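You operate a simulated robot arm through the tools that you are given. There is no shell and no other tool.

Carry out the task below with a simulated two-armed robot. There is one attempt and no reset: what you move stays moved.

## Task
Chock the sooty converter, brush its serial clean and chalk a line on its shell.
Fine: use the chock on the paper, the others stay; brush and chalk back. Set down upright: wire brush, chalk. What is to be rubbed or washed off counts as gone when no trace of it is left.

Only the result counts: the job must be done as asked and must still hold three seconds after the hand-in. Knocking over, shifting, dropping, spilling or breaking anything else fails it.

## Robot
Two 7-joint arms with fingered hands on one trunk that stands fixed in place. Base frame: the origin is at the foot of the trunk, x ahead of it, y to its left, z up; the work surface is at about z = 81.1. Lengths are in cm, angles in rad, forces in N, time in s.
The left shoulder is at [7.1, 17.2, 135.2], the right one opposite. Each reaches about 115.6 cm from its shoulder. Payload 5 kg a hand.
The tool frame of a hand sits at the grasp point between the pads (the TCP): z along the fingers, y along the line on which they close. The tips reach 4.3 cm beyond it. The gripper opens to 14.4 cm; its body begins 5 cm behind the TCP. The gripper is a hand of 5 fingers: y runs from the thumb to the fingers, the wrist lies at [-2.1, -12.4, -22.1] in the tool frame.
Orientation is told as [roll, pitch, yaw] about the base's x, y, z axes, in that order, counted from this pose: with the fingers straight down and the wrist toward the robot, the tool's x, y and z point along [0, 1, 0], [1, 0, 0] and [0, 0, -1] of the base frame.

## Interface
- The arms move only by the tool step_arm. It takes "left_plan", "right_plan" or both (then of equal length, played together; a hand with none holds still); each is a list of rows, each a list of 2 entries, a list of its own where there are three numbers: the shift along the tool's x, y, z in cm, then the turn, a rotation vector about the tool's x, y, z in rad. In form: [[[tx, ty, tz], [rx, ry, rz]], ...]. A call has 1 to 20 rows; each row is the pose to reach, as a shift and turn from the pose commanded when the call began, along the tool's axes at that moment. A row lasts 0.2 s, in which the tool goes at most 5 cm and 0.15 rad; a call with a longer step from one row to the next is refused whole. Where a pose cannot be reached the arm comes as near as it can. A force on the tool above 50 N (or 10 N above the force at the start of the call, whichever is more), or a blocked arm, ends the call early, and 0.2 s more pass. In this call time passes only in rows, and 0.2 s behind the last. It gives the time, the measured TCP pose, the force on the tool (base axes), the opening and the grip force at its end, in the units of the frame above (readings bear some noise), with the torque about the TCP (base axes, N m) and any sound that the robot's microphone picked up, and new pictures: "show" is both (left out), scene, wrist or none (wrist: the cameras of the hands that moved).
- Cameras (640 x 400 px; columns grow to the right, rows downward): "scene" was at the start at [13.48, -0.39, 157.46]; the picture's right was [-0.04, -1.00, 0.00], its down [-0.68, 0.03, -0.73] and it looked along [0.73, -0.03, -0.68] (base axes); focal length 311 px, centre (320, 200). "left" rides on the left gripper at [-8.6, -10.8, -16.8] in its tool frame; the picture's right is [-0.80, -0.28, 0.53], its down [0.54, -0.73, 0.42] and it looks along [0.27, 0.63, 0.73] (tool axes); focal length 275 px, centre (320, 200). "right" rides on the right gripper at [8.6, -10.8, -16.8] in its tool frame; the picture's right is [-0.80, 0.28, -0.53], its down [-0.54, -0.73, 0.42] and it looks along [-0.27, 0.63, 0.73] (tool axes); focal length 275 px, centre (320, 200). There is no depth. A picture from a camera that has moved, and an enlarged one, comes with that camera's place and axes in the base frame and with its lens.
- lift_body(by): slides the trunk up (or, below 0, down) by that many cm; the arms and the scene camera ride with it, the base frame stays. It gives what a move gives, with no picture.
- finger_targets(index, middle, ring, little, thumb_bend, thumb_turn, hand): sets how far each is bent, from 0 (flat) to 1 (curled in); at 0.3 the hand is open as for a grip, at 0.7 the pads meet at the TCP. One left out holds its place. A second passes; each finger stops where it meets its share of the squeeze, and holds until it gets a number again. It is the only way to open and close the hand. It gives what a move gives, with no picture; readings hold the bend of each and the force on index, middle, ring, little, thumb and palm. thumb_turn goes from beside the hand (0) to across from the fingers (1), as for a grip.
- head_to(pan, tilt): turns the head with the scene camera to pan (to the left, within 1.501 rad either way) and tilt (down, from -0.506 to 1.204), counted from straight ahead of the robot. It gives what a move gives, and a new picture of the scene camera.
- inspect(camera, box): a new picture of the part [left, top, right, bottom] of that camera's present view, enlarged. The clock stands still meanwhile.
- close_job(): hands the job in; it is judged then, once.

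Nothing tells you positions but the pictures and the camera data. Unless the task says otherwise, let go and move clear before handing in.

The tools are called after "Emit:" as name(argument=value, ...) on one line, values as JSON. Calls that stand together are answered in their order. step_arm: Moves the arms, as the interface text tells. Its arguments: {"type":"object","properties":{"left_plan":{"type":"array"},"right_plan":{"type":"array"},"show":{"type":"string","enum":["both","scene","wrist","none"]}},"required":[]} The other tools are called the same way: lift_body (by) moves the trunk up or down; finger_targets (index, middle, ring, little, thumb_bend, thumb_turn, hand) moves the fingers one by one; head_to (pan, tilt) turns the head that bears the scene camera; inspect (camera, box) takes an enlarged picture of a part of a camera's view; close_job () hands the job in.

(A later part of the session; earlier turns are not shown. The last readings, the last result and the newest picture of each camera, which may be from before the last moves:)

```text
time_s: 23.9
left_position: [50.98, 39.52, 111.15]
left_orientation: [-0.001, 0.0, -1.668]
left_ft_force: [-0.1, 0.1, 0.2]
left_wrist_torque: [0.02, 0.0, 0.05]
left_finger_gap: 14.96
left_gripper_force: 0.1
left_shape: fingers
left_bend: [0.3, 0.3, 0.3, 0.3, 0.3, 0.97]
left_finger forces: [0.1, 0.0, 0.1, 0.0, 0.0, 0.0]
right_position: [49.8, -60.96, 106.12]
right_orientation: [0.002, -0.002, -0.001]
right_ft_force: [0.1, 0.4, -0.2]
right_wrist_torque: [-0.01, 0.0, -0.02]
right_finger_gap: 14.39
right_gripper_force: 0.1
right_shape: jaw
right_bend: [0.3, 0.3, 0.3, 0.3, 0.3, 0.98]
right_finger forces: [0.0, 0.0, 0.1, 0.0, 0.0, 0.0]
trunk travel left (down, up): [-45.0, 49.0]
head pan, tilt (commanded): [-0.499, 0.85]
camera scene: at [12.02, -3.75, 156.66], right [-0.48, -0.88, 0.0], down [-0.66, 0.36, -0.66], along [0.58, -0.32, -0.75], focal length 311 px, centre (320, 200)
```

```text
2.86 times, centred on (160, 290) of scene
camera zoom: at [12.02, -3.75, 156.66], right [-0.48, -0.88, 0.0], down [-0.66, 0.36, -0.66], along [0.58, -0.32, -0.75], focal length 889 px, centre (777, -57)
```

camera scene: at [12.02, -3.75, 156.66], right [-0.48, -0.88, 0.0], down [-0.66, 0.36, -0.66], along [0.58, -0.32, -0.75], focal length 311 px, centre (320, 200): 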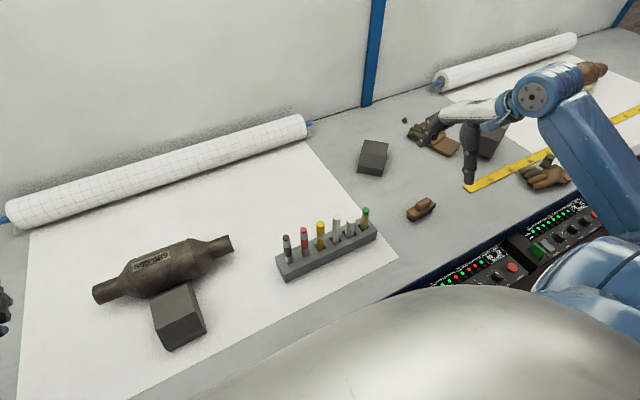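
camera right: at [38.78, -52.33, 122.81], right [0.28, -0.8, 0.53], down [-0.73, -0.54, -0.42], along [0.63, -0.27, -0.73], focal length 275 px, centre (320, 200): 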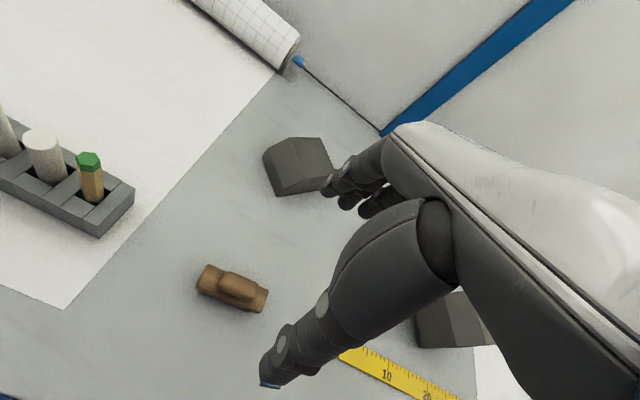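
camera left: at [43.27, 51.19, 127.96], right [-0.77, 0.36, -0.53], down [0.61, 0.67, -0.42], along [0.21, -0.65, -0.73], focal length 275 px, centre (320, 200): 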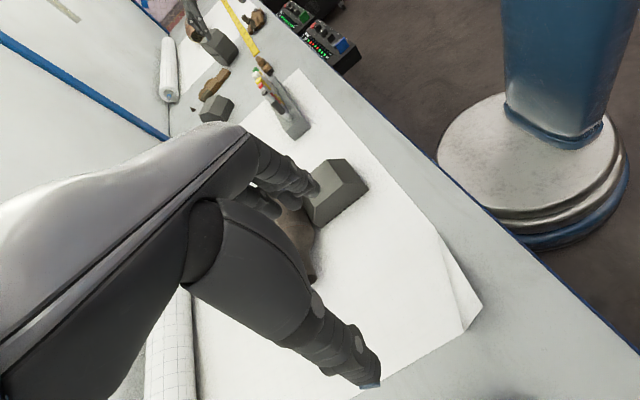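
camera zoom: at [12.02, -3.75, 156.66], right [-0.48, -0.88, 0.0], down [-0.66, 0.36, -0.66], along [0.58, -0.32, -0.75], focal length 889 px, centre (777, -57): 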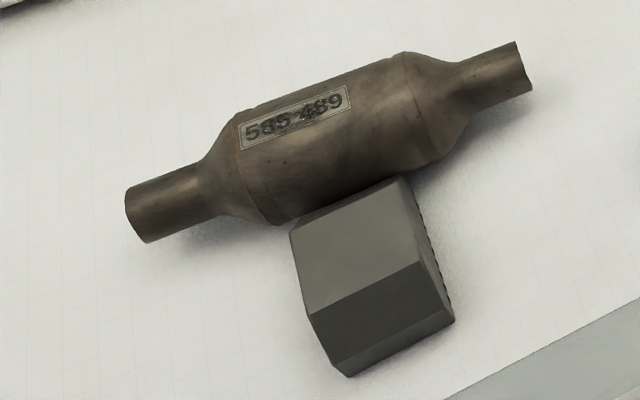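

The brush is a 9 × 3.5 cm wood block with a knob, bristles down, centred near x=50, y=-59.7, total height about 5.6 cm. I'll lower the right hand over it, slightly turned to align, stopping above to check.

Emit:
step_arm(right_plan=[[[0.7, 0.05, 4.2], [0, 0, -0.02]], [[1.4, 0.1, 8.4], [0, 0, -0.04]], [[2.1, 0.15, 12.6], [0, 0, -0.06]], [[2.8, 0.2, 16.5], [0, 0, -0.078]]], show="both")

Emit:
inspect(camera="scene", box=[380, 140, 500, 240])

Emit:
inspect(camera="right", box=[180, 220, 420, 400])

```text
time_s: 24.9
left_position: [51.0, 39.56, 111.19]
left_orientation: [-0.001, 0.0, -1.666]
left_ft_force: [0.1, -0.2, 0.0]
left_wrist_torque: [0.03, 0.02, -0.02]
left_finger_gap: 14.96
left_gripper_force: 0.2
left_shape: fingers
left_bend: [0.3, 0.3, 0.3, 0.3, 0.3, 0.97]
left_finger forces: [0.0, 0.0, 0.0, 0.0, 0.0, 0.1]
right_position: [50.1, -58.08, 89.47]
right_orientation: [0.0, 0.0, 0.079]
right_ft_force: [0.0, -0.4, 0.5]
right_wrist_torque: [0.03, -0.01, -0.01]
right_finger_gap: 14.36
right_gripper_force: 0.1
right_shape: jaw
right_bend: [0.3, 0.3, 0.3, 0.3, 0.3, 0.98]
right_finger forces: [0.0, 0.1, 0.1, 0.0, 0.0, 0.1]
trunk travel left (down, up): [-45.0, 49.0]
head pan, tilt (commanded): [-0.499, 0.85]
camera scene: at [12.07, -3.82, 156.66], right [-0.48, -0.88, 0.0], down [-0.66, 0.36, -0.66], along [0.58, -0.32, -0.75], focal length 311 px, centre (320, 200)
camera right: at [38.49, -50.39, 106.15], right [0.34, -0.77, 0.53], down [-0.68, -0.6, -0.42], along [0.65, -0.22, -0.73], focal length 275 px, centre (320, 200)
```

scene: 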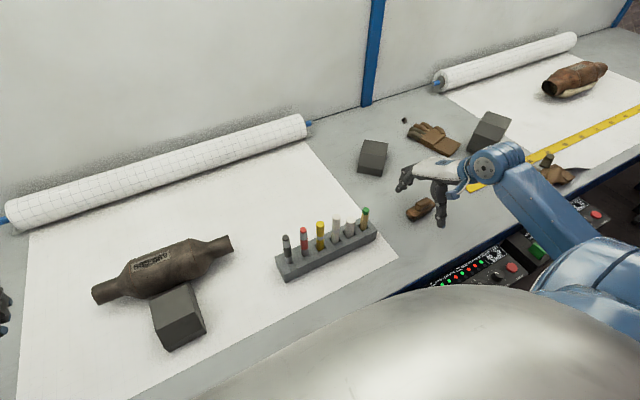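
right: 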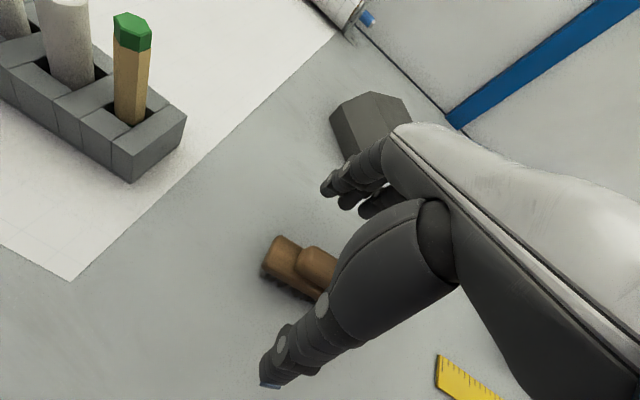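

```text
4.00 times, centred on (440, 190) of scene
camera zoom: at [12.07, -3.82, 156.66], right [-0.48, -0.88, 0.0], down [-0.66, 0.36, -0.66], along [0.58, -0.32, -0.75], focal length 1245 px, centre (-160, 240)
```

zoom: 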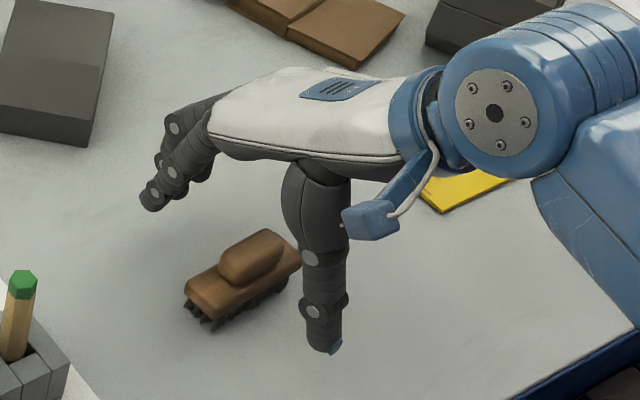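

```text
2.22 times, centred on (300, 310) of right
camera zoom: at [38.49, -50.39, 106.15], right [0.34, -0.77, 0.53], down [-0.68, -0.6, -0.42], along [0.65, -0.22, -0.73], focal length 612 px, centre (364, -44)
```

zoom: 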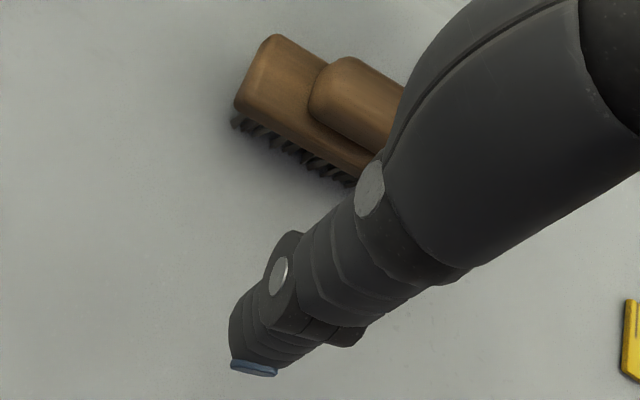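

Emit:
step_arm(right_plan=[[[0, 0, 1.4], [0, 0, 0]], [[0, 0, 2.6], [0, 0, 0]]], show="none")

Emit:
finger_targets(hand="right", index=0.5, middle=0.5, ring=0.5, thumb_bend=0.5)

Emit:
inspect(camera="scene", box=[380, 140, 500, 240])

Emit:
inspect(camera="right", box=[180, 180, 420, 400])

```text
time_s: 25.5
left_position: [51.04, 39.48, 111.11]
left_orientation: [-0.001, 0.0, -1.667]
left_ft_force: [-0.4, 1.3, -0.5]
left_wrist_torque: [-0.01, -0.03, -0.01]
left_finger_gap: 14.95
left_gripper_force: 0.1
left_shape: fingers
left_bend: [0.3, 0.3, 0.3, 0.3, 0.3, 0.97]
left_finger forces: [0.1, 0.0, 0.1, 0.0, 0.0, 0.0]
right_position: [50.05, -58.19, 86.87]
right_orientation: [0.001, 0.0, 0.077]
right_ft_force: [0.1, 0.5, -0.3]
right_wrist_torque: [0.0, 0.0, -0.01]
right_finger_gap: 14.38
right_gripper_force: 0.0
right_shape: jaw
right_bend: [0.3, 0.3, 0.3, 0.3, 0.3, 0.98]
right_finger forces: [0.1, 0.1, 0.0, 0.1, 0.0, 0.0]
trunk travel left (down, up): [-45.0, 49.0]
head pan, tilt (commanded): [-0.499, 0.85]
```

```text
time_s: 26.5
left_position: [51.07, 39.6, 111.11]
left_orientation: [-0.001, 0.0, -1.667]
left_ft_force: [0.0, -0.4, 0.3]
left_wrist_torque: [-0.05, -0.03, -0.01]
left_finger_gap: 14.96
left_gripper_force: 0.0
left_shape: fingers
left_bend: [0.3, 0.3, 0.3, 0.3, 0.3, 0.97]
left_finger forces: [0.0, 0.0, 0.1, 0.1, 0.1, 0.0]
right_position: [50.11, -58.17, 86.98]
right_orientation: [-0.001, 0.0, 0.078]
right_ft_force: [-1.1, -0.2, -1.0]
right_wrist_torque: [0.0, 0.02, 0.01]
right_finger_gap: 7.91
right_gripper_force: 0.0
right_shape: fingers
right_bend: [0.5, 0.5, 0.5, 0.3, 0.5, 0.98]
right_finger forces: [0.1, 0.0, 0.0, 0.1, 0.1, 0.0]
trunk travel left (down, up): [-45.0, 49.0]
head pan, tilt (commanded): [-0.499, 0.85]
```

```text
4.00 times, centred on (440, 190) of scene
camera zoom: at [12.04, -3.77, 156.66], right [-0.48, -0.88, 0.0], down [-0.66, 0.36, -0.66], along [0.58, -0.32, -0.75], focal length 1245 px, centre (-160, 240)
```

zoom: 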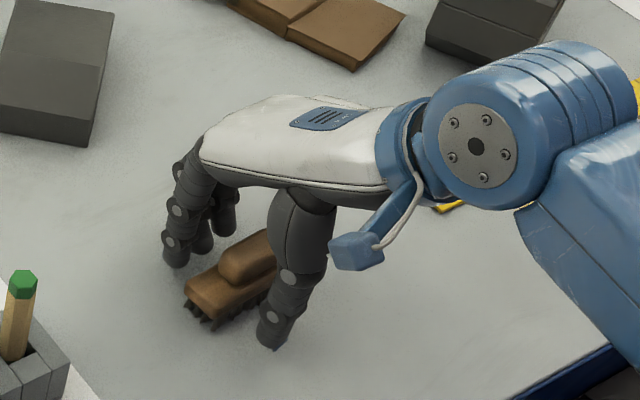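

```text
1.82 times, centred on (300, 290) of right
camera zoom: at [38.47, -50.37, 103.64], right [0.35, -0.77, 0.53], down [-0.68, -0.6, -0.42], along [0.65, -0.22, -0.73], focal length 500 px, centre (356, 36)
```

zoom: 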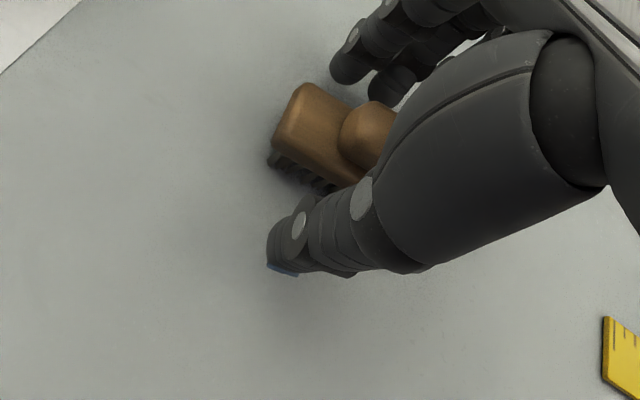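

Emit:
finger_targets(hand="right", index=0.68, middle=0.68, ring=0.68, thumb_bend=0.68)

Emit:
inspect(camera="scene", box=[380, 140, 500, 240])

Emit:
inspect(camera="right", box=[180, 180, 420, 400])

```text
time_s: 27.5
left_position: [51.08, 39.5, 111.05]
left_orientation: [0.001, 0.0, -1.667]
left_ft_force: [-0.3, 0.1, -0.2]
left_wrist_torque: [0.01, 0.03, -0.03]
left_finger_gap: 14.99
left_gripper_force: 0.1
left_shape: fingers
left_bend: [0.3, 0.3, 0.3, 0.3, 0.3, 0.97]
left_finger forces: [0.0, 0.0, 0.0, 0.0, 0.0, 0.1]
right_position: [50.02, -58.17, 86.92]
right_orientation: [0.0, 0.0, 0.078]
right_ft_force: [-0.2, -0.4, 0.8]
right_wrist_torque: [0.03, 0.05, 0.04]
right_finger_gap: 3.56
right_gripper_force: 11.0
right_shape: fingers
right_bend: [0.63, 0.66, 0.67, 0.3, 0.62, 0.96]
right_finger forces: [5.7, 3.7, 1.0, 0.1, 10.3, 0.0]
trunk travel left (down, up): [-45.0, 49.0]
head pan, tilt (commanded): [-0.499, 0.85]
```

```text
4.00 times, centred on (440, 190) of scene
camera zoom: at [12.03, -3.77, 156.66], right [-0.48, -0.88, 0.0], down [-0.66, 0.36, -0.66], along [0.58, -0.32, -0.75], focal length 1245 px, centre (-160, 240)
```

zoom: 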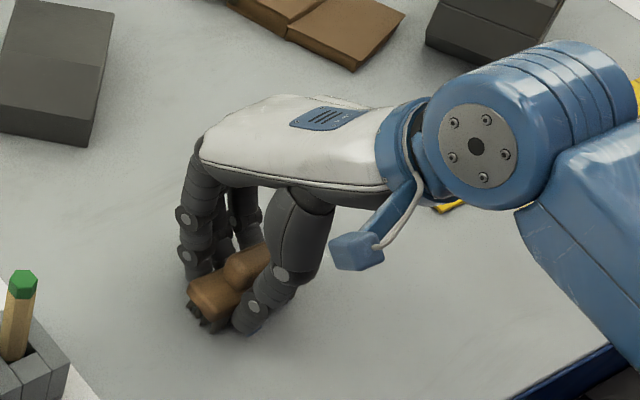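

```text
1.82 times, centred on (300, 290) of right
camera zoom: at [38.46, -50.37, 103.65], right [0.35, -0.77, 0.53], down [-0.68, -0.6, -0.42], along [0.65, -0.22, -0.73], focal length 500 px, centre (356, 36)
```

zoom: 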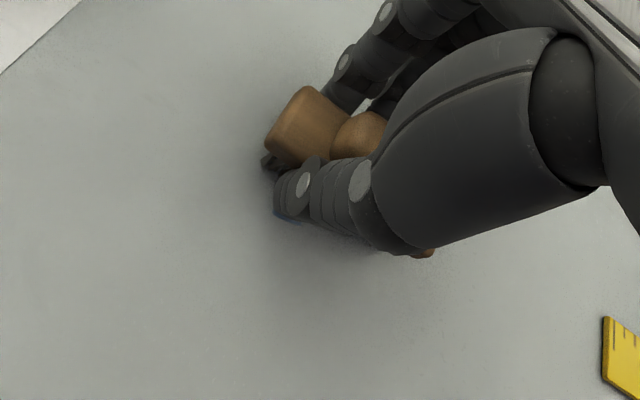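

Emit:
finger_targets(hand="right", index=0.75, middle=0.75, thumb_bend=0.75)

Emit:
inspect(camera="right", box=[180, 180, 420, 400])

```text
time_s: 28.5
left_position: [50.92, 39.6, 111.11]
left_orientation: [0.0, 0.0, -1.667]
left_ft_force: [0.0, 0.0, -0.2]
left_wrist_torque: [0.01, 0.0, 0.0]
left_finger_gap: 14.98
left_gripper_force: 0.1
left_shape: fingers
left_bend: [0.3, 0.3, 0.3, 0.3, 0.3, 0.97]
left_finger forces: [0.1, 0.1, 0.0, 0.0, 0.0, 0.0]
right_position: [50.1, -58.03, 86.97]
right_orientation: [0.0, 0.0, 0.08]
right_ft_force: [0.2, -0.9, -0.4]
right_wrist_torque: [0.02, 0.01, -0.02]
right_finger_gap: 3.48
right_gripper_force: 19.9
right_shape: fingers
right_bend: [0.62, 0.66, 0.68, 0.3, 0.65, 0.95]
right_finger forces: [11.6, 8.6, 0.0, 0.0, 20.1, 0.0]
trunk travel left (down, up): [-45.0, 49.0]
head pan, tilt (commanded): [-0.499, 0.85]
```

```text
1.82 times, centred on (300, 290) of right
camera zoom: at [38.47, -50.37, 103.63], right [0.35, -0.77, 0.53], down [-0.68, -0.6, -0.42], along [0.65, -0.22, -0.73], focal length 500 px, centre (356, 36)
```

zoom: 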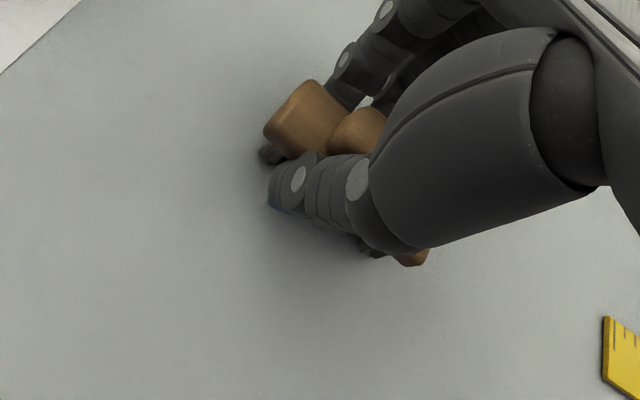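

The brush is held at 20 N and turned a little in the grip. I'll lift it and check how it sits in the hand.

Emit:
step_arm(right_plan=[[[0, 0, -1], [0, 0, 0]], [[0, 0, -4], [0, 0, 0]], [[0, 0, -8], [0, 0, 0]], [[0, 0, -12], [0, 0, 0]]], show="both")

Emit:
inspect(camera="scene", box=[380, 100, 500, 200])

Emit:
inspect(camera="right", box=[240, 200, 400, 320])

```text
time_s: 29.5
left_position: [51.03, 39.57, 111.08]
left_orientation: [0.0, 0.0, -1.665]
left_ft_force: [-0.4, -0.2, -0.5]
left_wrist_torque: [-0.04, -0.05, 0.01]
left_finger_gap: 14.97
left_gripper_force: 0.0
left_shape: fingers
left_bend: [0.3, 0.3, 0.3, 0.3, 0.3, 0.97]
left_finger forces: [0.0, 0.0, 0.0, 0.0, 0.1, 0.0]
right_position: [49.98, -58.13, 99.05]
right_orientation: [0.001, 0.002, 0.078]
right_ft_force: [-0.3, 0.2, -1.5]
right_wrist_torque: [-0.03, 0.01, 0.0]
right_finger_gap: 3.46
right_gripper_force: 19.6
right_shape: fingers
right_bend: [0.62, 0.66, 0.68, 0.3, 0.65, 0.95]
right_finger forces: [11.5, 8.6, 0.0, 0.1, 20.1, 0.0]
trunk travel left (down, up): [-45.0, 49.0]
head pan, tilt (commanded): [-0.499, 0.85]
camera scene: at [12.04, -3.73, 156.65], right [-0.48, -0.88, 0.0], down [-0.66, 0.36, -0.66], along [0.58, -0.32, -0.75], focal length 311 px, centre (320, 200)
camera right: at [38.37, -50.36, 115.73], right [0.35, -0.77, 0.53], down [-0.68, -0.6, -0.42], along [0.65, -0.22, -0.73], focal length 275 px, centre (320, 200)
```

scene: 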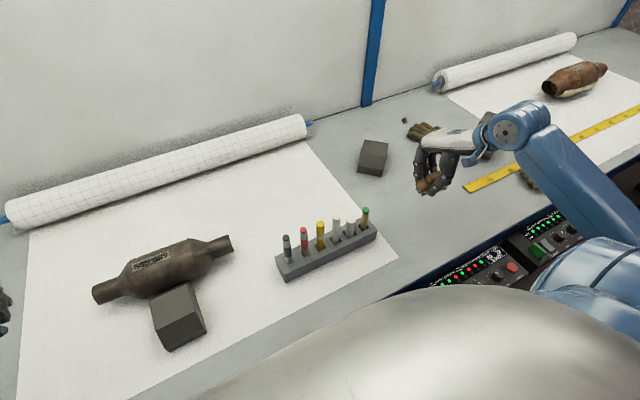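
right: 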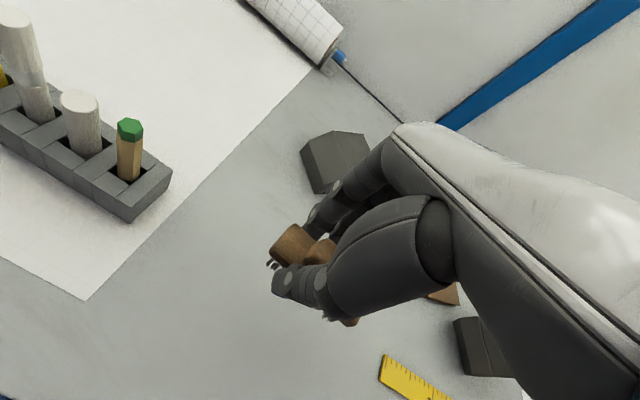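

```text
4.00 times, centred on (440, 150) of scene
camera zoom: at [12.04, -3.73, 156.65], right [-0.48, -0.88, 0.0], down [-0.66, 0.36, -0.66], along [0.58, -0.32, -0.75], focal length 1245 px, centre (-160, 400)
```

zoom: 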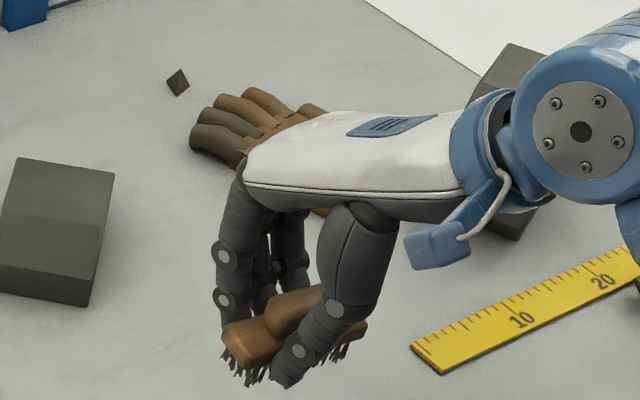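

```text
3.33 times, centred on (320, 260) of right
camera zoom: at [38.37, -50.36, 115.73], right [0.35, -0.77, 0.53], down [-0.68, -0.6, -0.42], along [0.65, -0.22, -0.73], focal length 918 px, centre (320, 0)
```

zoom: 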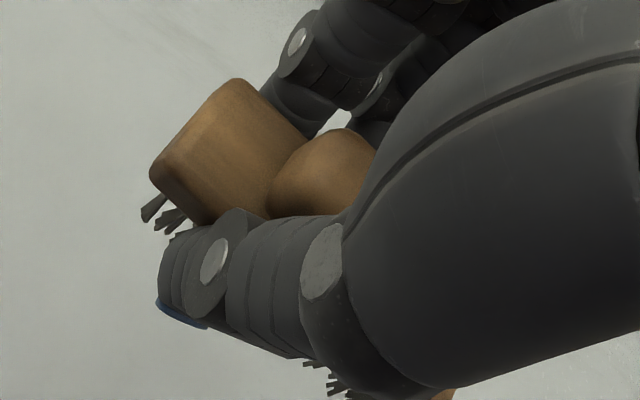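

The brush is securely held, turned about −0.29 rad relative to the hand. I'll raise it and carry it over the rack at a safe height to above the serial plate, with the left arm shifted farther aside.

Emit:
step_arm(right_plan=[[[0, 0, -4], [0, 0, 0]], [[0, 0, -8], [0, 0, 0]], [[0, 0, -12], [0, 0, 0]], [[4.48, 1.29, -12], [0, 0, -0.011]], [[8.96, 2.58, -12], [0, 0, -0.022]], [[13.44, 3.87, -12], [0, 0, -0.032]], [[17.92, 5.16, -12], [0, 0, -0.043]], [[22.4, 6.45, -12], [0, 0, -0.054]], [[26.87, 7.74, -12], [0, 0, -0.065]], [[31.35, 9.03, -12], [0, 0, -0.075]], [[35.83, 10.32, -12], [0, 0, -0.086]], [[40.31, 11.62, -12], [0, 0, -0.097]], [[44.79, 12.91, -12], [0, 0, -0.108]], [[49.27, 14.2, -12], [0, 0, -0.118]], [[53.75, 15.49, -12], [0, 0, -0.129]], [[58.22, 16.78, -12], [0, 0, -0.14]], [[62.7, 18.07, -12], [0, 0, -0.15]], [[67.18, 19.36, -12], [0, 0, -0.161]], [[71.66, 20.65, -12], [0, 0, -0.172]]], left_plan=[[[0, -1, 0], [0, 0, 0]], [[0, -2, 0], [0, 0, 0]], [[0, -3, 0], [0, 0, 0]], [[0, -4, 0], [0, 0, 0]], [[0, -5, 0], [0, 0, 0]], [[0, -6, 0], [0, 0, 0]], [[0, -7, 0], [0, 0, 0]], [[0, -8, 0], [0, 0, 0]], [[0, -8, 0], [0, 0, 0]], [[0, -8, 0], [0, 0, 0]], [[0, -8, 0], [0, 0, 0]], [[0, -8, 0], [0, 0, 0]], [[0, -8, 0], [0, 0, 0]], [[0, -8, 0], [0, 0, 0]], [[0, -8, 0], [0, 0, 0]], [[0, -8, 0], [0, 0, 0]], [[0, -8, 0], [0, 0, 0]], [[0, -8, 0], [0, 0, 0]], [[0, -8, 0], [0, 0, 0]]], show="both")

Emit:
head_to(pan=0.15, tilt=0.8)

```text
time_s: 33.5
left_position: [51.88, 47.77, 110.99]
left_orientation: [0.0, -0.002, -1.666]
left_ft_force: [-0.4, 0.8, -0.1]
left_wrist_torque: [-0.05, 0.03, 0.01]
left_finger_gap: 14.96
left_gripper_force: 0.0
left_shape: fingers
left_bend: [0.3, 0.3, 0.3, 0.3, 0.3, 0.97]
left_finger forces: [0.0, 0.1, 0.0, 0.0, 0.1, 0.0]
right_position: [65.15, 15.22, 110.98]
right_orientation: [-0.004, 0.002, 0.248]
right_ft_force: [0.2, 0.5, -1.3]
right_wrist_torque: [-0.03, 0.0, 0.02]
right_finger_gap: 3.45
right_gripper_force: 19.3
right_shape: fingers
right_bend: [0.62, 0.66, 0.68, 0.3, 0.65, 0.95]
right_finger forces: [11.2, 8.2, 0.1, 0.1, 19.4, 0.0]
trunk travel left (down, up): [-45.0, 49.0]
head pan, tilt (commanded): [-0.499, 0.85]
camera scene: at [12.07, -3.44, 156.66], right [-0.48, -0.88, 0.0], down [-0.66, 0.36, -0.66], along [0.58, -0.32, -0.75], focal length 311 px, centre (320, 200)
camera right: at [52.42, 20.95, 127.65], right [0.47, -0.7, 0.54], down [-0.57, -0.71, -0.42], along [0.67, -0.11, -0.73], focal length 275 px, centre (320, 200)
camera left: at [44.19, 59.31, 127.81], right [-0.77, 0.36, -0.53], down [0.61, 0.67, -0.42], along [0.21, -0.65, -0.73], focal length 275 px, centre (320, 200)
```

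scene: 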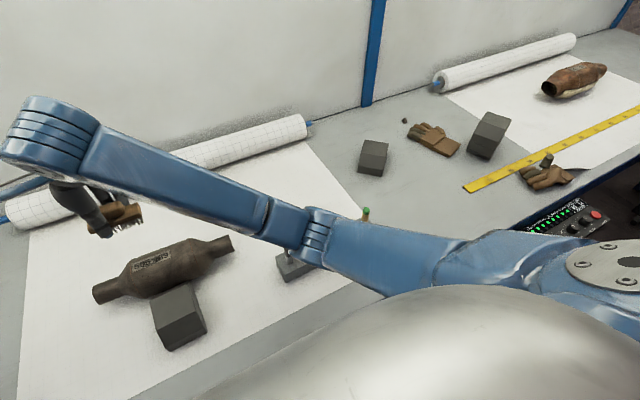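
right: 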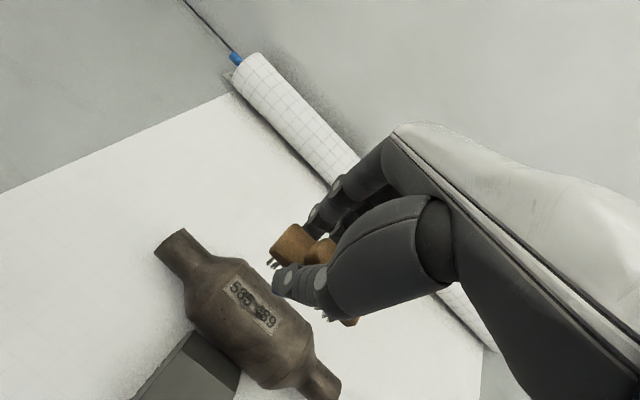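
left: 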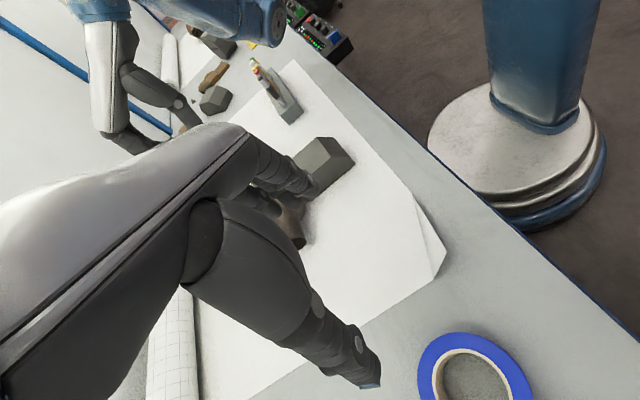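

```text
time_s: 34.5
left_position: [51.96, 47.59, 111.07]
left_orientation: [0.0, -0.001, -1.666]
left_ft_force: [-0.3, 0.3, -0.5]
left_wrist_torque: [-0.03, -0.01, 0.02]
left_finger_gap: 14.93
left_gripper_force: 0.0
left_shape: fingers
left_bend: [0.3, 0.3, 0.3, 0.3, 0.3, 0.97]
left_finger forces: [0.0, 0.0, 0.1, 0.1, 0.0, 0.0]
right_position: [65.01, 15.15, 111.01]
right_orientation: [-0.002, -0.001, 0.25]
right_ft_force: [-0.1, 0.0, -1.1]
right_wrist_torque: [0.03, -0.01, 0.02]
right_finger_gap: 3.43
right_gripper_force: 19.3
right_shape: fingers
right_bend: [0.62, 0.66, 0.68, 0.3, 0.65, 0.95]
right_finger forces: [11.2, 8.1, 0.1, 0.0, 19.5, 0.0]
trunk travel left (down, up): [-45.0, 49.0]
head pan, tilt (commanded): [0.15, 0.799]
camera scene: at [13.18, 1.24, 157.06], right [0.15, -0.99, 0.0], down [-0.71, -0.11, -0.7], along [0.69, 0.1, -0.72], focal length 311 px, centre (320, 200)
```

scene: 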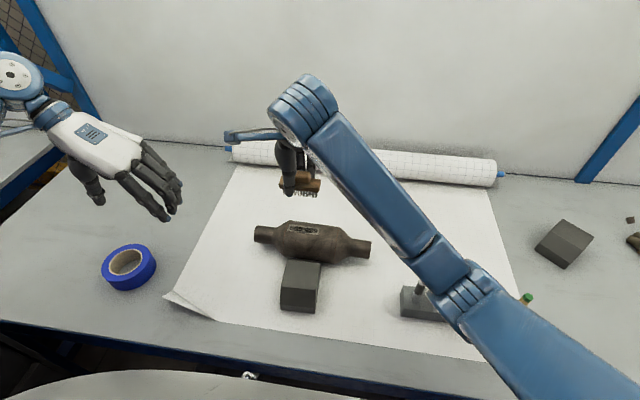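

The brush is above the converter and the elbow stays on the robot's side of the rack. I'll lower it to about 2 cm above the plate and check alignment.

Emit:
step_arm(right_plan=[[[0, 0, 4], [0, 0, 0]], [[0, 0, 8], [0, 0, 0]], [[0, 0, 11.5], [0, 0, 0]]], show="both")

Emit:
inspect(camera="scene", box=[240, 150, 400, 270])

Emit:
inspect(camera="right", box=[140, 190, 380, 370])

Emit:
inspect(camera="scene", box=[380, 240, 560, 370])

```text
time_s: 35.3
left_position: [51.82, 47.51, 111.13]
left_orientation: [-0.001, 0.0, -1.668]
left_ft_force: [0.5, -0.6, 0.3]
left_wrist_torque: [0.03, -0.03, -0.02]
left_finger_gap: 14.95
left_gripper_force: 0.0
left_shape: fingers
left_bend: [0.3, 0.3, 0.3, 0.3, 0.3, 0.97]
left_finger forces: [0.1, 0.0, 0.0, 0.0, 0.0, 0.0]
right_position: [64.97, 14.94, 99.44]
right_orientation: [0.0, 0.0, 0.249]
right_ft_force: [-0.3, -0.4, -2.3]
right_wrist_torque: [0.04, -0.02, -0.02]
right_finger_gap: 3.45
right_gripper_force: 19.2
right_shape: fingers
right_bend: [0.62, 0.66, 0.68, 0.3, 0.65, 0.95]
right_finger forces: [11.2, 8.2, 0.0, 0.0, 19.4, 0.0]
trunk travel left (down, up): [-45.0, 49.0]
head pan, tilt (commanded): [0.15, 0.799]
camera scene: at [13.19, 1.21, 157.07], right [0.15, -0.99, 0.0], down [-0.71, -0.11, -0.7], along [0.69, 0.1, -0.72], focal length 311 px, centre (320, 200)
camera right: at [52.39, 20.58, 116.15], right [0.47, -0.7, 0.53], down [-0.57, -0.7, -0.42], along [0.67, -0.1, -0.73], focal length 275 px, centre (320, 200)
```

scene: 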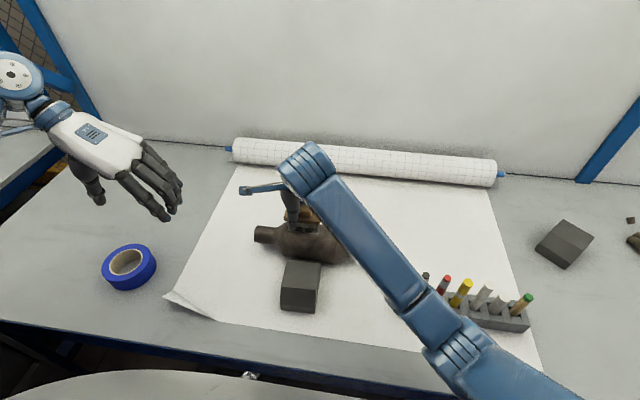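
right: 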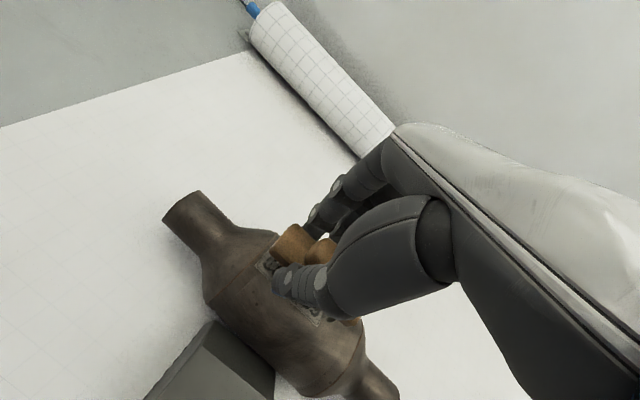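

```text
3.33 times, centred on (320, 210) of scene
camera zoom: at [13.19, 1.21, 157.07], right [0.15, -0.99, 0.0], down [-0.71, -0.11, -0.7], along [0.69, 0.1, -0.72], focal length 1037 px, centre (320, 167)
```

zoom: 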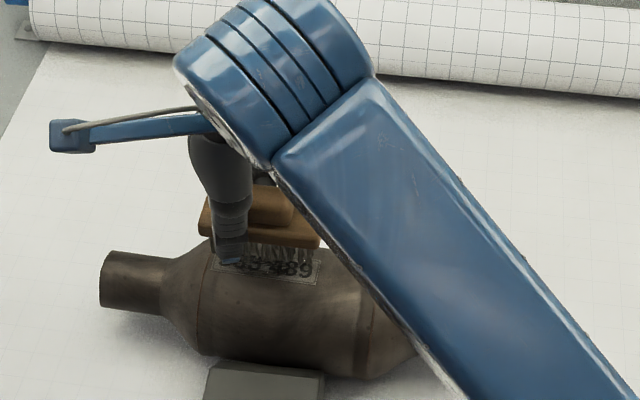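

```text
2.22 times, centred on (260, 280) of right
camera zoom: at [52.39, 20.58, 116.15], right [0.47, -0.7, 0.53], down [-0.57, -0.7, -0.42], along [0.67, -0.1, -0.73], focal length 612 px, centre (453, 22)
```

zoom: 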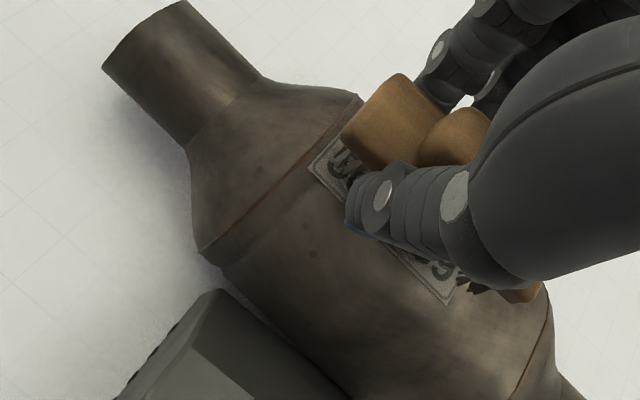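

```text
3.08 times, centred on (470, 305) of scene
camera zoom: at [13.19, 1.21, 157.07], right [0.15, -0.99, 0.0], down [-0.71, -0.11, -0.7], along [0.69, 0.1, -0.72], focal length 958 px, centre (-142, -123)
```

zoom: 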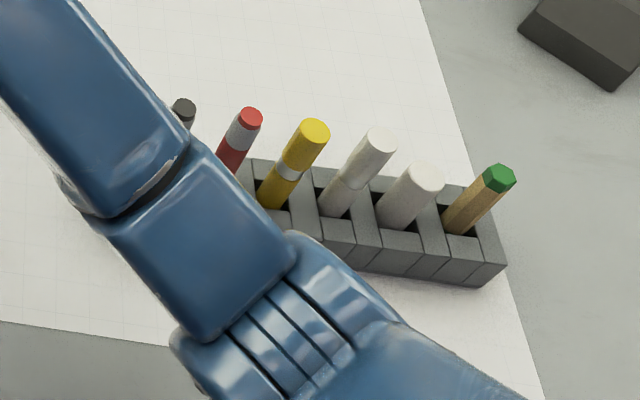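

Brush and plate line up well. Now I'll lower gently until the bristles touch.

Emit:
step_arm(right_plan=[[[0, 0, 0.8], [0, 0, 0]], [[0, 0, 1.5], [0, 0, 0]], [[0, 0, 1.8], [0, 0, 0]]], show="none")

Emit:
inspect(camera="scene", box=[270, 180, 350, 250])

```text
time_s: 36.1
left_position: [51.79, 47.41, 111.15]
left_orientation: [0.0, 0.0, -1.667]
left_ft_force: [0.0, -0.1, -0.1]
left_wrist_torque: [-0.02, 0.01, -0.01]
left_finger_gap: 14.97
left_gripper_force: 0.1
left_shape: fingers
left_bend: [0.3, 0.3, 0.3, 0.3, 0.3, 0.97]
left_finger forces: [0.1, 0.1, 0.0, 0.0, 0.0, 0.0]
right_position: [65.13, 14.97, 97.58]
right_orientation: [0.001, 0.002, 0.251]
right_ft_force: [-0.1, 0.3, -1.4]
right_wrist_torque: [0.04, -0.04, -0.01]
right_finger_gap: 3.44
right_gripper_force: 19.8
right_shape: fingers
right_bend: [0.62, 0.66, 0.68, 0.3, 0.65, 0.95]
right_finger forces: [11.1, 8.3, 0.0, 0.0, 19.4, 0.1]
trunk travel left (down, up): [-45.0, 49.0]
head pan, tilt (commanded): [0.15, 0.799]
```

```text
5.71 times, centred on (310, 215) of scene
camera zoom: at [13.16, 1.23, 157.06], right [0.15, -0.99, 0.0], down [-0.71, -0.11, -0.7], along [0.69, 0.1, -0.72], focal length 1778 px, centre (377, 114)
```

zoom: 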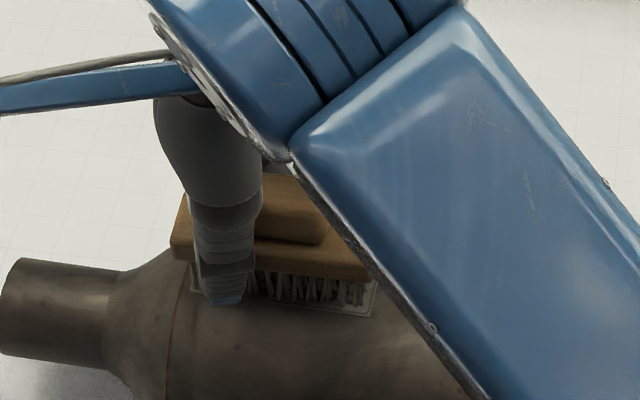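

Emit:
step_arm(right_plan=[[[0, 0, 0.3], [0, 0, 0]]], show="none")

Emit:
step_arm(right_plan=[[[0, 0, 0.2], [0, 0, 0]]], show="none")

```text
time_s: 36.5
left_position: [51.85, 47.5, 111.11]
left_orientation: [0.001, 0.001, -1.667]
left_ft_force: [-0.1, 0.6, -0.2]
left_wrist_torque: [-0.03, -0.01, 0.01]
left_finger_gap: 14.95
left_gripper_force: 0.1
left_shape: fingers
left_bend: [0.3, 0.3, 0.3, 0.3, 0.3, 0.97]
left_finger forces: [0.0, 0.0, 0.1, 0.0, 0.0, 0.0]
right_position: [65.07, 14.98, 97.38]
right_orientation: [0.0, 0.001, 0.248]
right_ft_force: [1.2, 0.1, -0.7]
right_wrist_torque: [0.0, -0.02, 0.02]
right_finger_gap: 3.45
right_gripper_force: 19.2
right_shape: fingers
right_bend: [0.62, 0.66, 0.68, 0.3, 0.65, 0.95]
right_finger forces: [11.1, 8.2, 0.0, 0.0, 19.4, 0.0]
trunk travel left (down, up): [-45.0, 49.0]
head pan, tilt (commanded): [0.15, 0.799]
```

```text
time_s: 36.9
left_position: [51.94, 47.52, 111.25]
left_orientation: [0.001, 0.0, -1.667]
left_ft_force: [0.4, -0.6, -0.5]
left_wrist_torque: [-0.02, 0.02, 0.0]
left_finger_gap: 14.96
left_gripper_force: 0.1
left_shape: fingers
left_bend: [0.3, 0.3, 0.3, 0.3, 0.3, 0.97]
left_finger forces: [0.0, 0.1, 0.0, 0.0, 0.0, 0.1]
right_position: [65.06, 14.9, 97.22]
right_orientation: [0.002, 0.001, 0.249]
right_ft_force: [0.1, 0.9, -1.2]
right_wrist_torque: [0.02, -0.04, -0.02]
right_finger_gap: 3.44
right_gripper_force: 19.5
right_shape: fingers
right_bend: [0.62, 0.66, 0.68, 0.3, 0.65, 0.95]
right_finger forces: [11.2, 8.2, 0.2, 0.0, 19.4, 0.0]
trunk travel left (down, up): [-45.0, 49.0]
head pan, tilt (commanded): [0.15, 0.799]
```

Emit:
step_arm(right_plan=[[[0, 0, 0.2], [0, 0, 0]]], show="none")

Emit:
inspect(camera="scene", box=[270, 180, 350, 250])

Emit:
inspect(camera="right", box=[200, 210, 360, 330])

```text
time_s: 37.3
left_position: [51.86, 47.53, 111.08]
left_orientation: [0.001, -0.001, -1.666]
left_ft_force: [0.1, -0.5, 0.8]
left_wrist_torque: [-0.04, -0.04, -0.01]
left_finger_gap: 14.96
left_gripper_force: 0.0
left_shape: fingers
left_bend: [0.3, 0.3, 0.3, 0.3, 0.3, 0.97]
left_finger forces: [0.1, 0.0, 0.0, 0.1, 0.0, 0.0]
right_position: [65.07, 14.95, 96.89]
right_orientation: [0.001, 0.001, 0.251]
right_ft_force: [0.2, 0.0, -1.1]
right_wrist_torque: [0.01, -0.03, 0.04]
right_finger_gap: 3.48
right_gripper_force: 19.5
right_shape: fingers
right_bend: [0.62, 0.66, 0.68, 0.3, 0.65, 0.95]
right_finger forces: [11.2, 8.3, 0.1, 0.0, 19.4, 0.1]
trunk travel left (down, up): [-45.0, 49.0]
head pan, tilt (commanded): [0.15, 0.799]
```

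```text
5.71 times, centred on (310, 215) of scene
camera zoom: at [13.17, 1.22, 157.06], right [0.15, -0.99, 0.0], down [-0.71, -0.11, -0.7], along [0.69, 0.1, -0.72], focal length 1778 px, centre (377, 114)
```

zoom: 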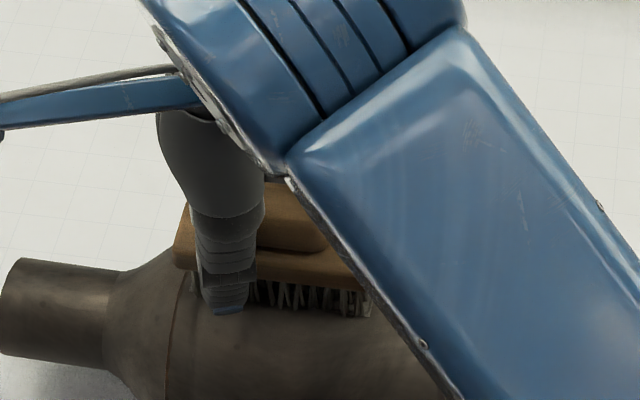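

```text
3.33 times, centred on (280, 270) of right
camera zoom: at [52.38, 20.6, 113.66], right [0.47, -0.7, 0.53], down [-0.57, -0.71, -0.42], along [0.67, -0.1, -0.73], focal length 918 px, centre (453, -33)
```

zoom: 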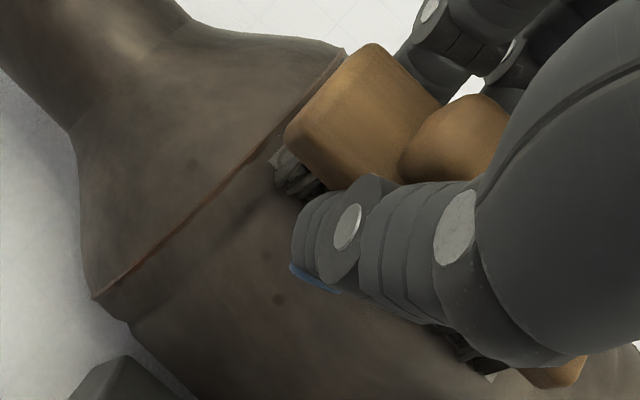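

Emit:
step_arm(right_plan=[[[0, 0, 0.2], [0, 0, 0]]], show="none")

Emit:
inspect(camera="right", box=[200, 210, 360, 330])

```text
time_s: 37.7
left_position: [51.89, 47.47, 111.19]
left_orientation: [0.002, -0.001, -1.666]
left_ft_force: [-0.2, 0.9, -0.2]
left_wrist_torque: [0.02, -0.01, -0.01]
left_finger_gap: 14.98
left_gripper_force: 0.1
left_shape: fingers
left_bend: [0.3, 0.3, 0.3, 0.3, 0.3, 0.97]
left_finger forces: [0.0, 0.0, 0.0, 0.0, 0.0, 0.0]
right_position: [65.16, 14.92, 96.86]
right_orientation: [0.0, 0.001, 0.249]
right_ft_force: [0.4, -0.4, 0.8]
right_wrist_torque: [0.02, 0.01, 0.07]
right_finger_gap: 3.44
right_gripper_force: 19.4
right_shape: fingers
right_bend: [0.62, 0.66, 0.68, 0.3, 0.65, 0.95]
right_finger forces: [11.4, 8.7, 0.0, 0.0, 19.8, 0.1]
trunk travel left (down, up): [-45.0, 49.0]
head pan, tilt (commanded): [0.15, 0.799]
```

```text
3.33 times, centred on (280, 270) of right
camera zoom: at [52.36, 20.59, 113.52], right [0.47, -0.7, 0.53], down [-0.57, -0.7, -0.42], along [0.67, -0.1, -0.73], focal length 918 px, centre (453, -33)
```

zoom: 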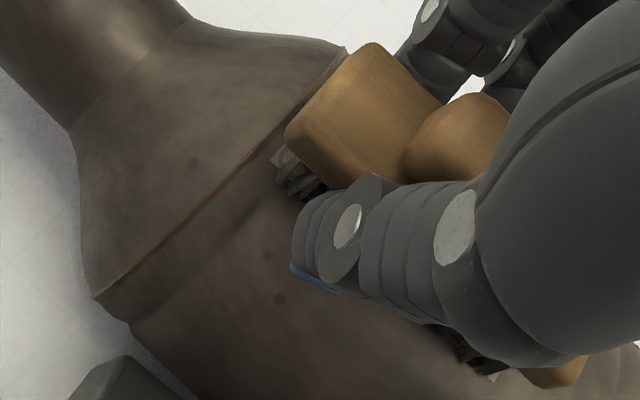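

Contact has just begun (force rose by about 2 N). I'll press slightly and make a first short stroke along the converter's axis.

Emit:
step_arm(right_plan=[[[0, 0, 0.15], [0, 0, 0]], [[0.96, 0.28, 0.15], [0, 0, 0]], [[1.92, 0.56, 0.15], [0, 0, 0]], [[0.96, 0.28, 0.15], [0, 0, 0]], [[0, 0, 0.15], [0, 0, 0]], [[-0.96, -0.28, 0.15], [0, 0, 0]], [[-1.92, -0.56, 0.15], [0, 0, 0]], [[-0.96, -0.28, 0.15], [0, 0, 0]], [[0, 0, 0.15], [0, 0, 0]]], show="none")

Emit:
inspect(camera="right", box=[200, 210, 360, 330])

Emit:
inspect(camera="scene", box=[240, 150, 400, 330])

```text
time_s: 39.7
left_position: [51.83, 47.37, 111.21]
left_orientation: [0.001, 0.001, -1.668]
left_ft_force: [0.4, 1.1, -0.9]
left_wrist_torque: [-0.03, 0.0, 0.01]
left_finger_gap: 14.97
left_gripper_force: 0.0
left_shape: fingers
left_bend: [0.3, 0.3, 0.3, 0.3, 0.3, 0.97]
left_finger forces: [0.1, 0.0, 0.0, 0.0, 0.1, 0.0]
right_position: [65.0, 14.92, 96.69]
right_orientation: [-0.002, 0.0, 0.248]
right_ft_force: [-0.3, -4.2, 11.3]
right_wrist_torque: [-0.08, 0.04, 0.07]
right_finger_gap: 3.43
right_gripper_force: 21.7
right_shape: fingers
right_bend: [0.62, 0.66, 0.68, 0.3, 0.66, 0.95]
right_finger forces: [12.4, 9.8, 0.0, 0.1, 21.7, 0.0]
trunk travel left (down, up): [-45.0, 49.0]
head pan, tilt (commanded): [0.15, 0.799]
```

```text
3.33 times, centred on (280, 270) of right
camera zoom: at [52.3, 20.61, 113.41], right [0.47, -0.7, 0.54], down [-0.57, -0.7, -0.42], along [0.67, -0.11, -0.73], focal length 918 px, centre (453, -33)
```

zoom: 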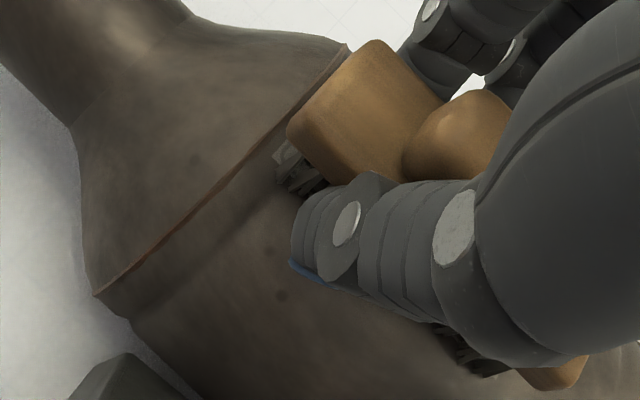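

```text
2.22 times, centred on (320, 240) of scene
camera zoom: at [13.05, 1.21, 157.08], right [0.15, -0.99, 0.0], down [-0.71, -0.11, -0.7], along [0.69, 0.1, -0.72], focal length 692 px, centre (320, 111)
```

zoom: 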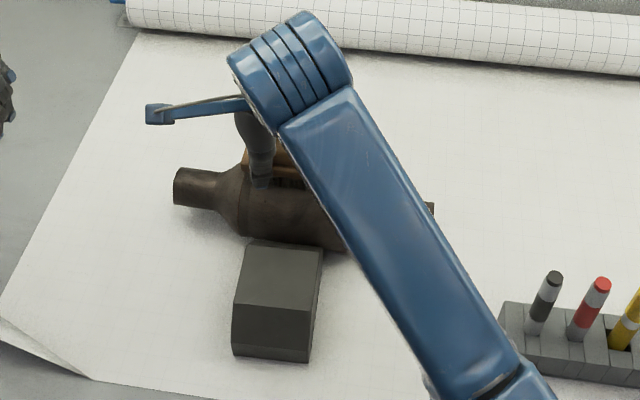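

Pressing at about 11 N with steady friction and the converter holds still. I'll do a longer set of strokes, then lift to check.

Emit:
step_arm(right_plan=[[[1.2, 0.35, 0], [0, 0, 0]], [[2.4, 0.7, 0], [0, 0, 0]], [[1.2, 0.35, 0], [0, 0, 0]], [[0, 0, 0], [0, 0, 0]], [[-1.2, -0.35, 0], [0, 0, 0]], [[-2.4, -0.7, 0], [0, 0, 0]], [[-1.2, -0.35, 0], [0, 0, 0]], [[0, 0, 0], [0, 0, 0]], [[1.2, 0.35, 0], [0, 0, 0]], [[2.4, 0.7, 0], [0, 0, 0]], [[1.2, 0.35, 0], [0, 0, 0]], [[0, 0, 0], [0, 0, 0]], [[-1.2, -0.35, 0], [0, 0, 0]], [[-2.4, -0.7, 0], [0, 0, 0]], [[-1.2, -0.35, 0], [0, 0, 0]], [[0, 0, 0], [0, 0, 0]], [[0, 0, -1.5], [0, 0, 0]], [[0, 0, -5], [0, 0, 0]], [[-1.2, 4.8, -5], [0, 0, 0]]], show="both")

Emit:
inspect(camera="scene", box=[250, 180, 370, 270])

Emit:
inspect(camera="right", box=[160, 200, 360, 340])

```text
time_s: 41.9
left_position: [51.41, 47.47, 111.22]
left_orientation: [0.001, -0.001, -1.669]
left_ft_force: [0.4, 0.4, -0.4]
left_wrist_torque: [0.0, 0.01, 0.02]
left_finger_gap: 14.96
left_gripper_force: 0.0
left_shape: fingers
left_bend: [0.3, 0.3, 0.3, 0.3, 0.3, 0.97]
left_finger forces: [0.0, 0.0, 0.0, 0.0, 0.1, 0.0]
right_position: [65.73, 13.64, 95.35]
right_orientation: [-0.046, -0.005, 0.233]
right_ft_force: [-11.7, 1.8, 30.1]
right_wrist_torque: [0.08, 1.45, -0.03]
right_finger_gap: 3.3
right_gripper_force: 28.2
right_shape: fingers
right_bend: [0.63, 0.68, 0.68, 0.3, 0.67, 0.94]
right_finger forces: [8.0, 5.8, 0.1, 0.1, 43.0, 0.0]
trunk travel left (down, up): [-45.0, 49.0]
head pan, tilt (commanded): [0.15, 0.799]
stopped in row 10 (right hand): the force on the tool passed its limit at 59 N (the readings are from after the stop); the commanded pose is now the measured one
camera scene: at [12.84, 1.18, 157.08], right [0.15, -0.99, 0.0], down [-0.71, -0.11, -0.7], along [0.69, 0.1, -0.72], focal length 311 px, centre (320, 200)
camera right: at [52.94, 20.2, 111.58], right [0.45, -0.69, 0.57], down [-0.57, -0.71, -0.4], along [0.68, -0.15, -0.72], focal length 275 px, centre (320, 200)
```

scene: 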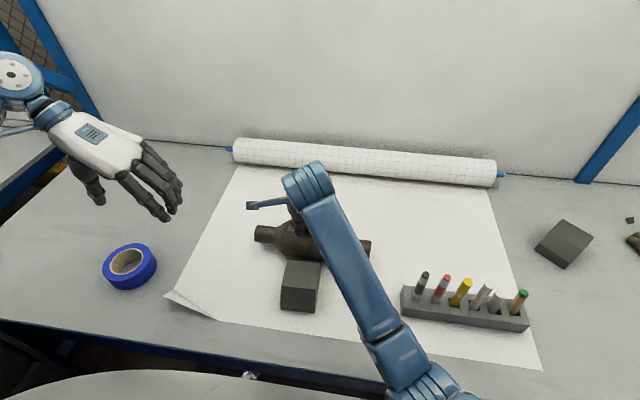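
right: 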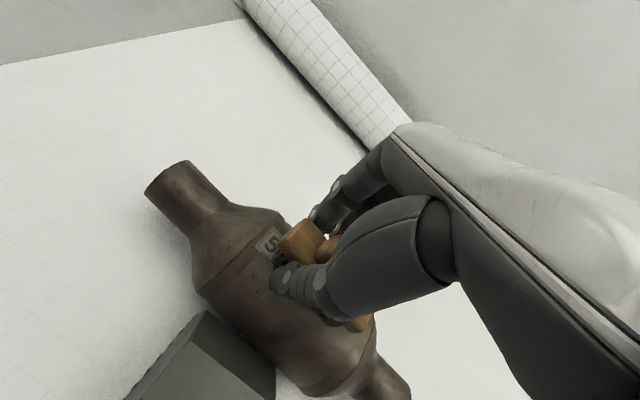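

```text
4.44 times, centred on (310, 225) of scene
camera zoom: at [12.84, 1.18, 157.08], right [0.15, -0.99, 0.0], down [-0.71, -0.11, -0.7], along [0.69, 0.1, -0.72], focal length 1383 px, centre (364, 89)
```

zoom: 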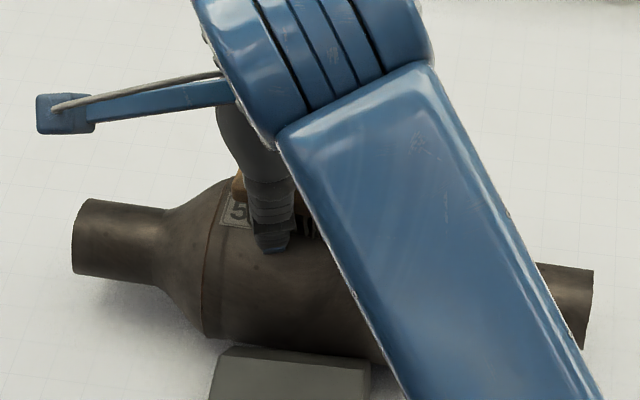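

```text
2.86 times, centred on (260, 270) of right
camera zoom: at [52.94, 20.2, 111.58], right [0.45, -0.69, 0.57], down [-0.57, -0.71, -0.4], along [0.68, -0.15, -0.72], focal length 786 px, centre (491, 0)
```

zoom: 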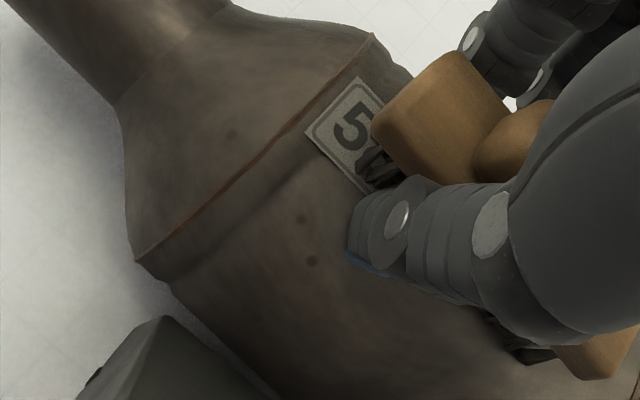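

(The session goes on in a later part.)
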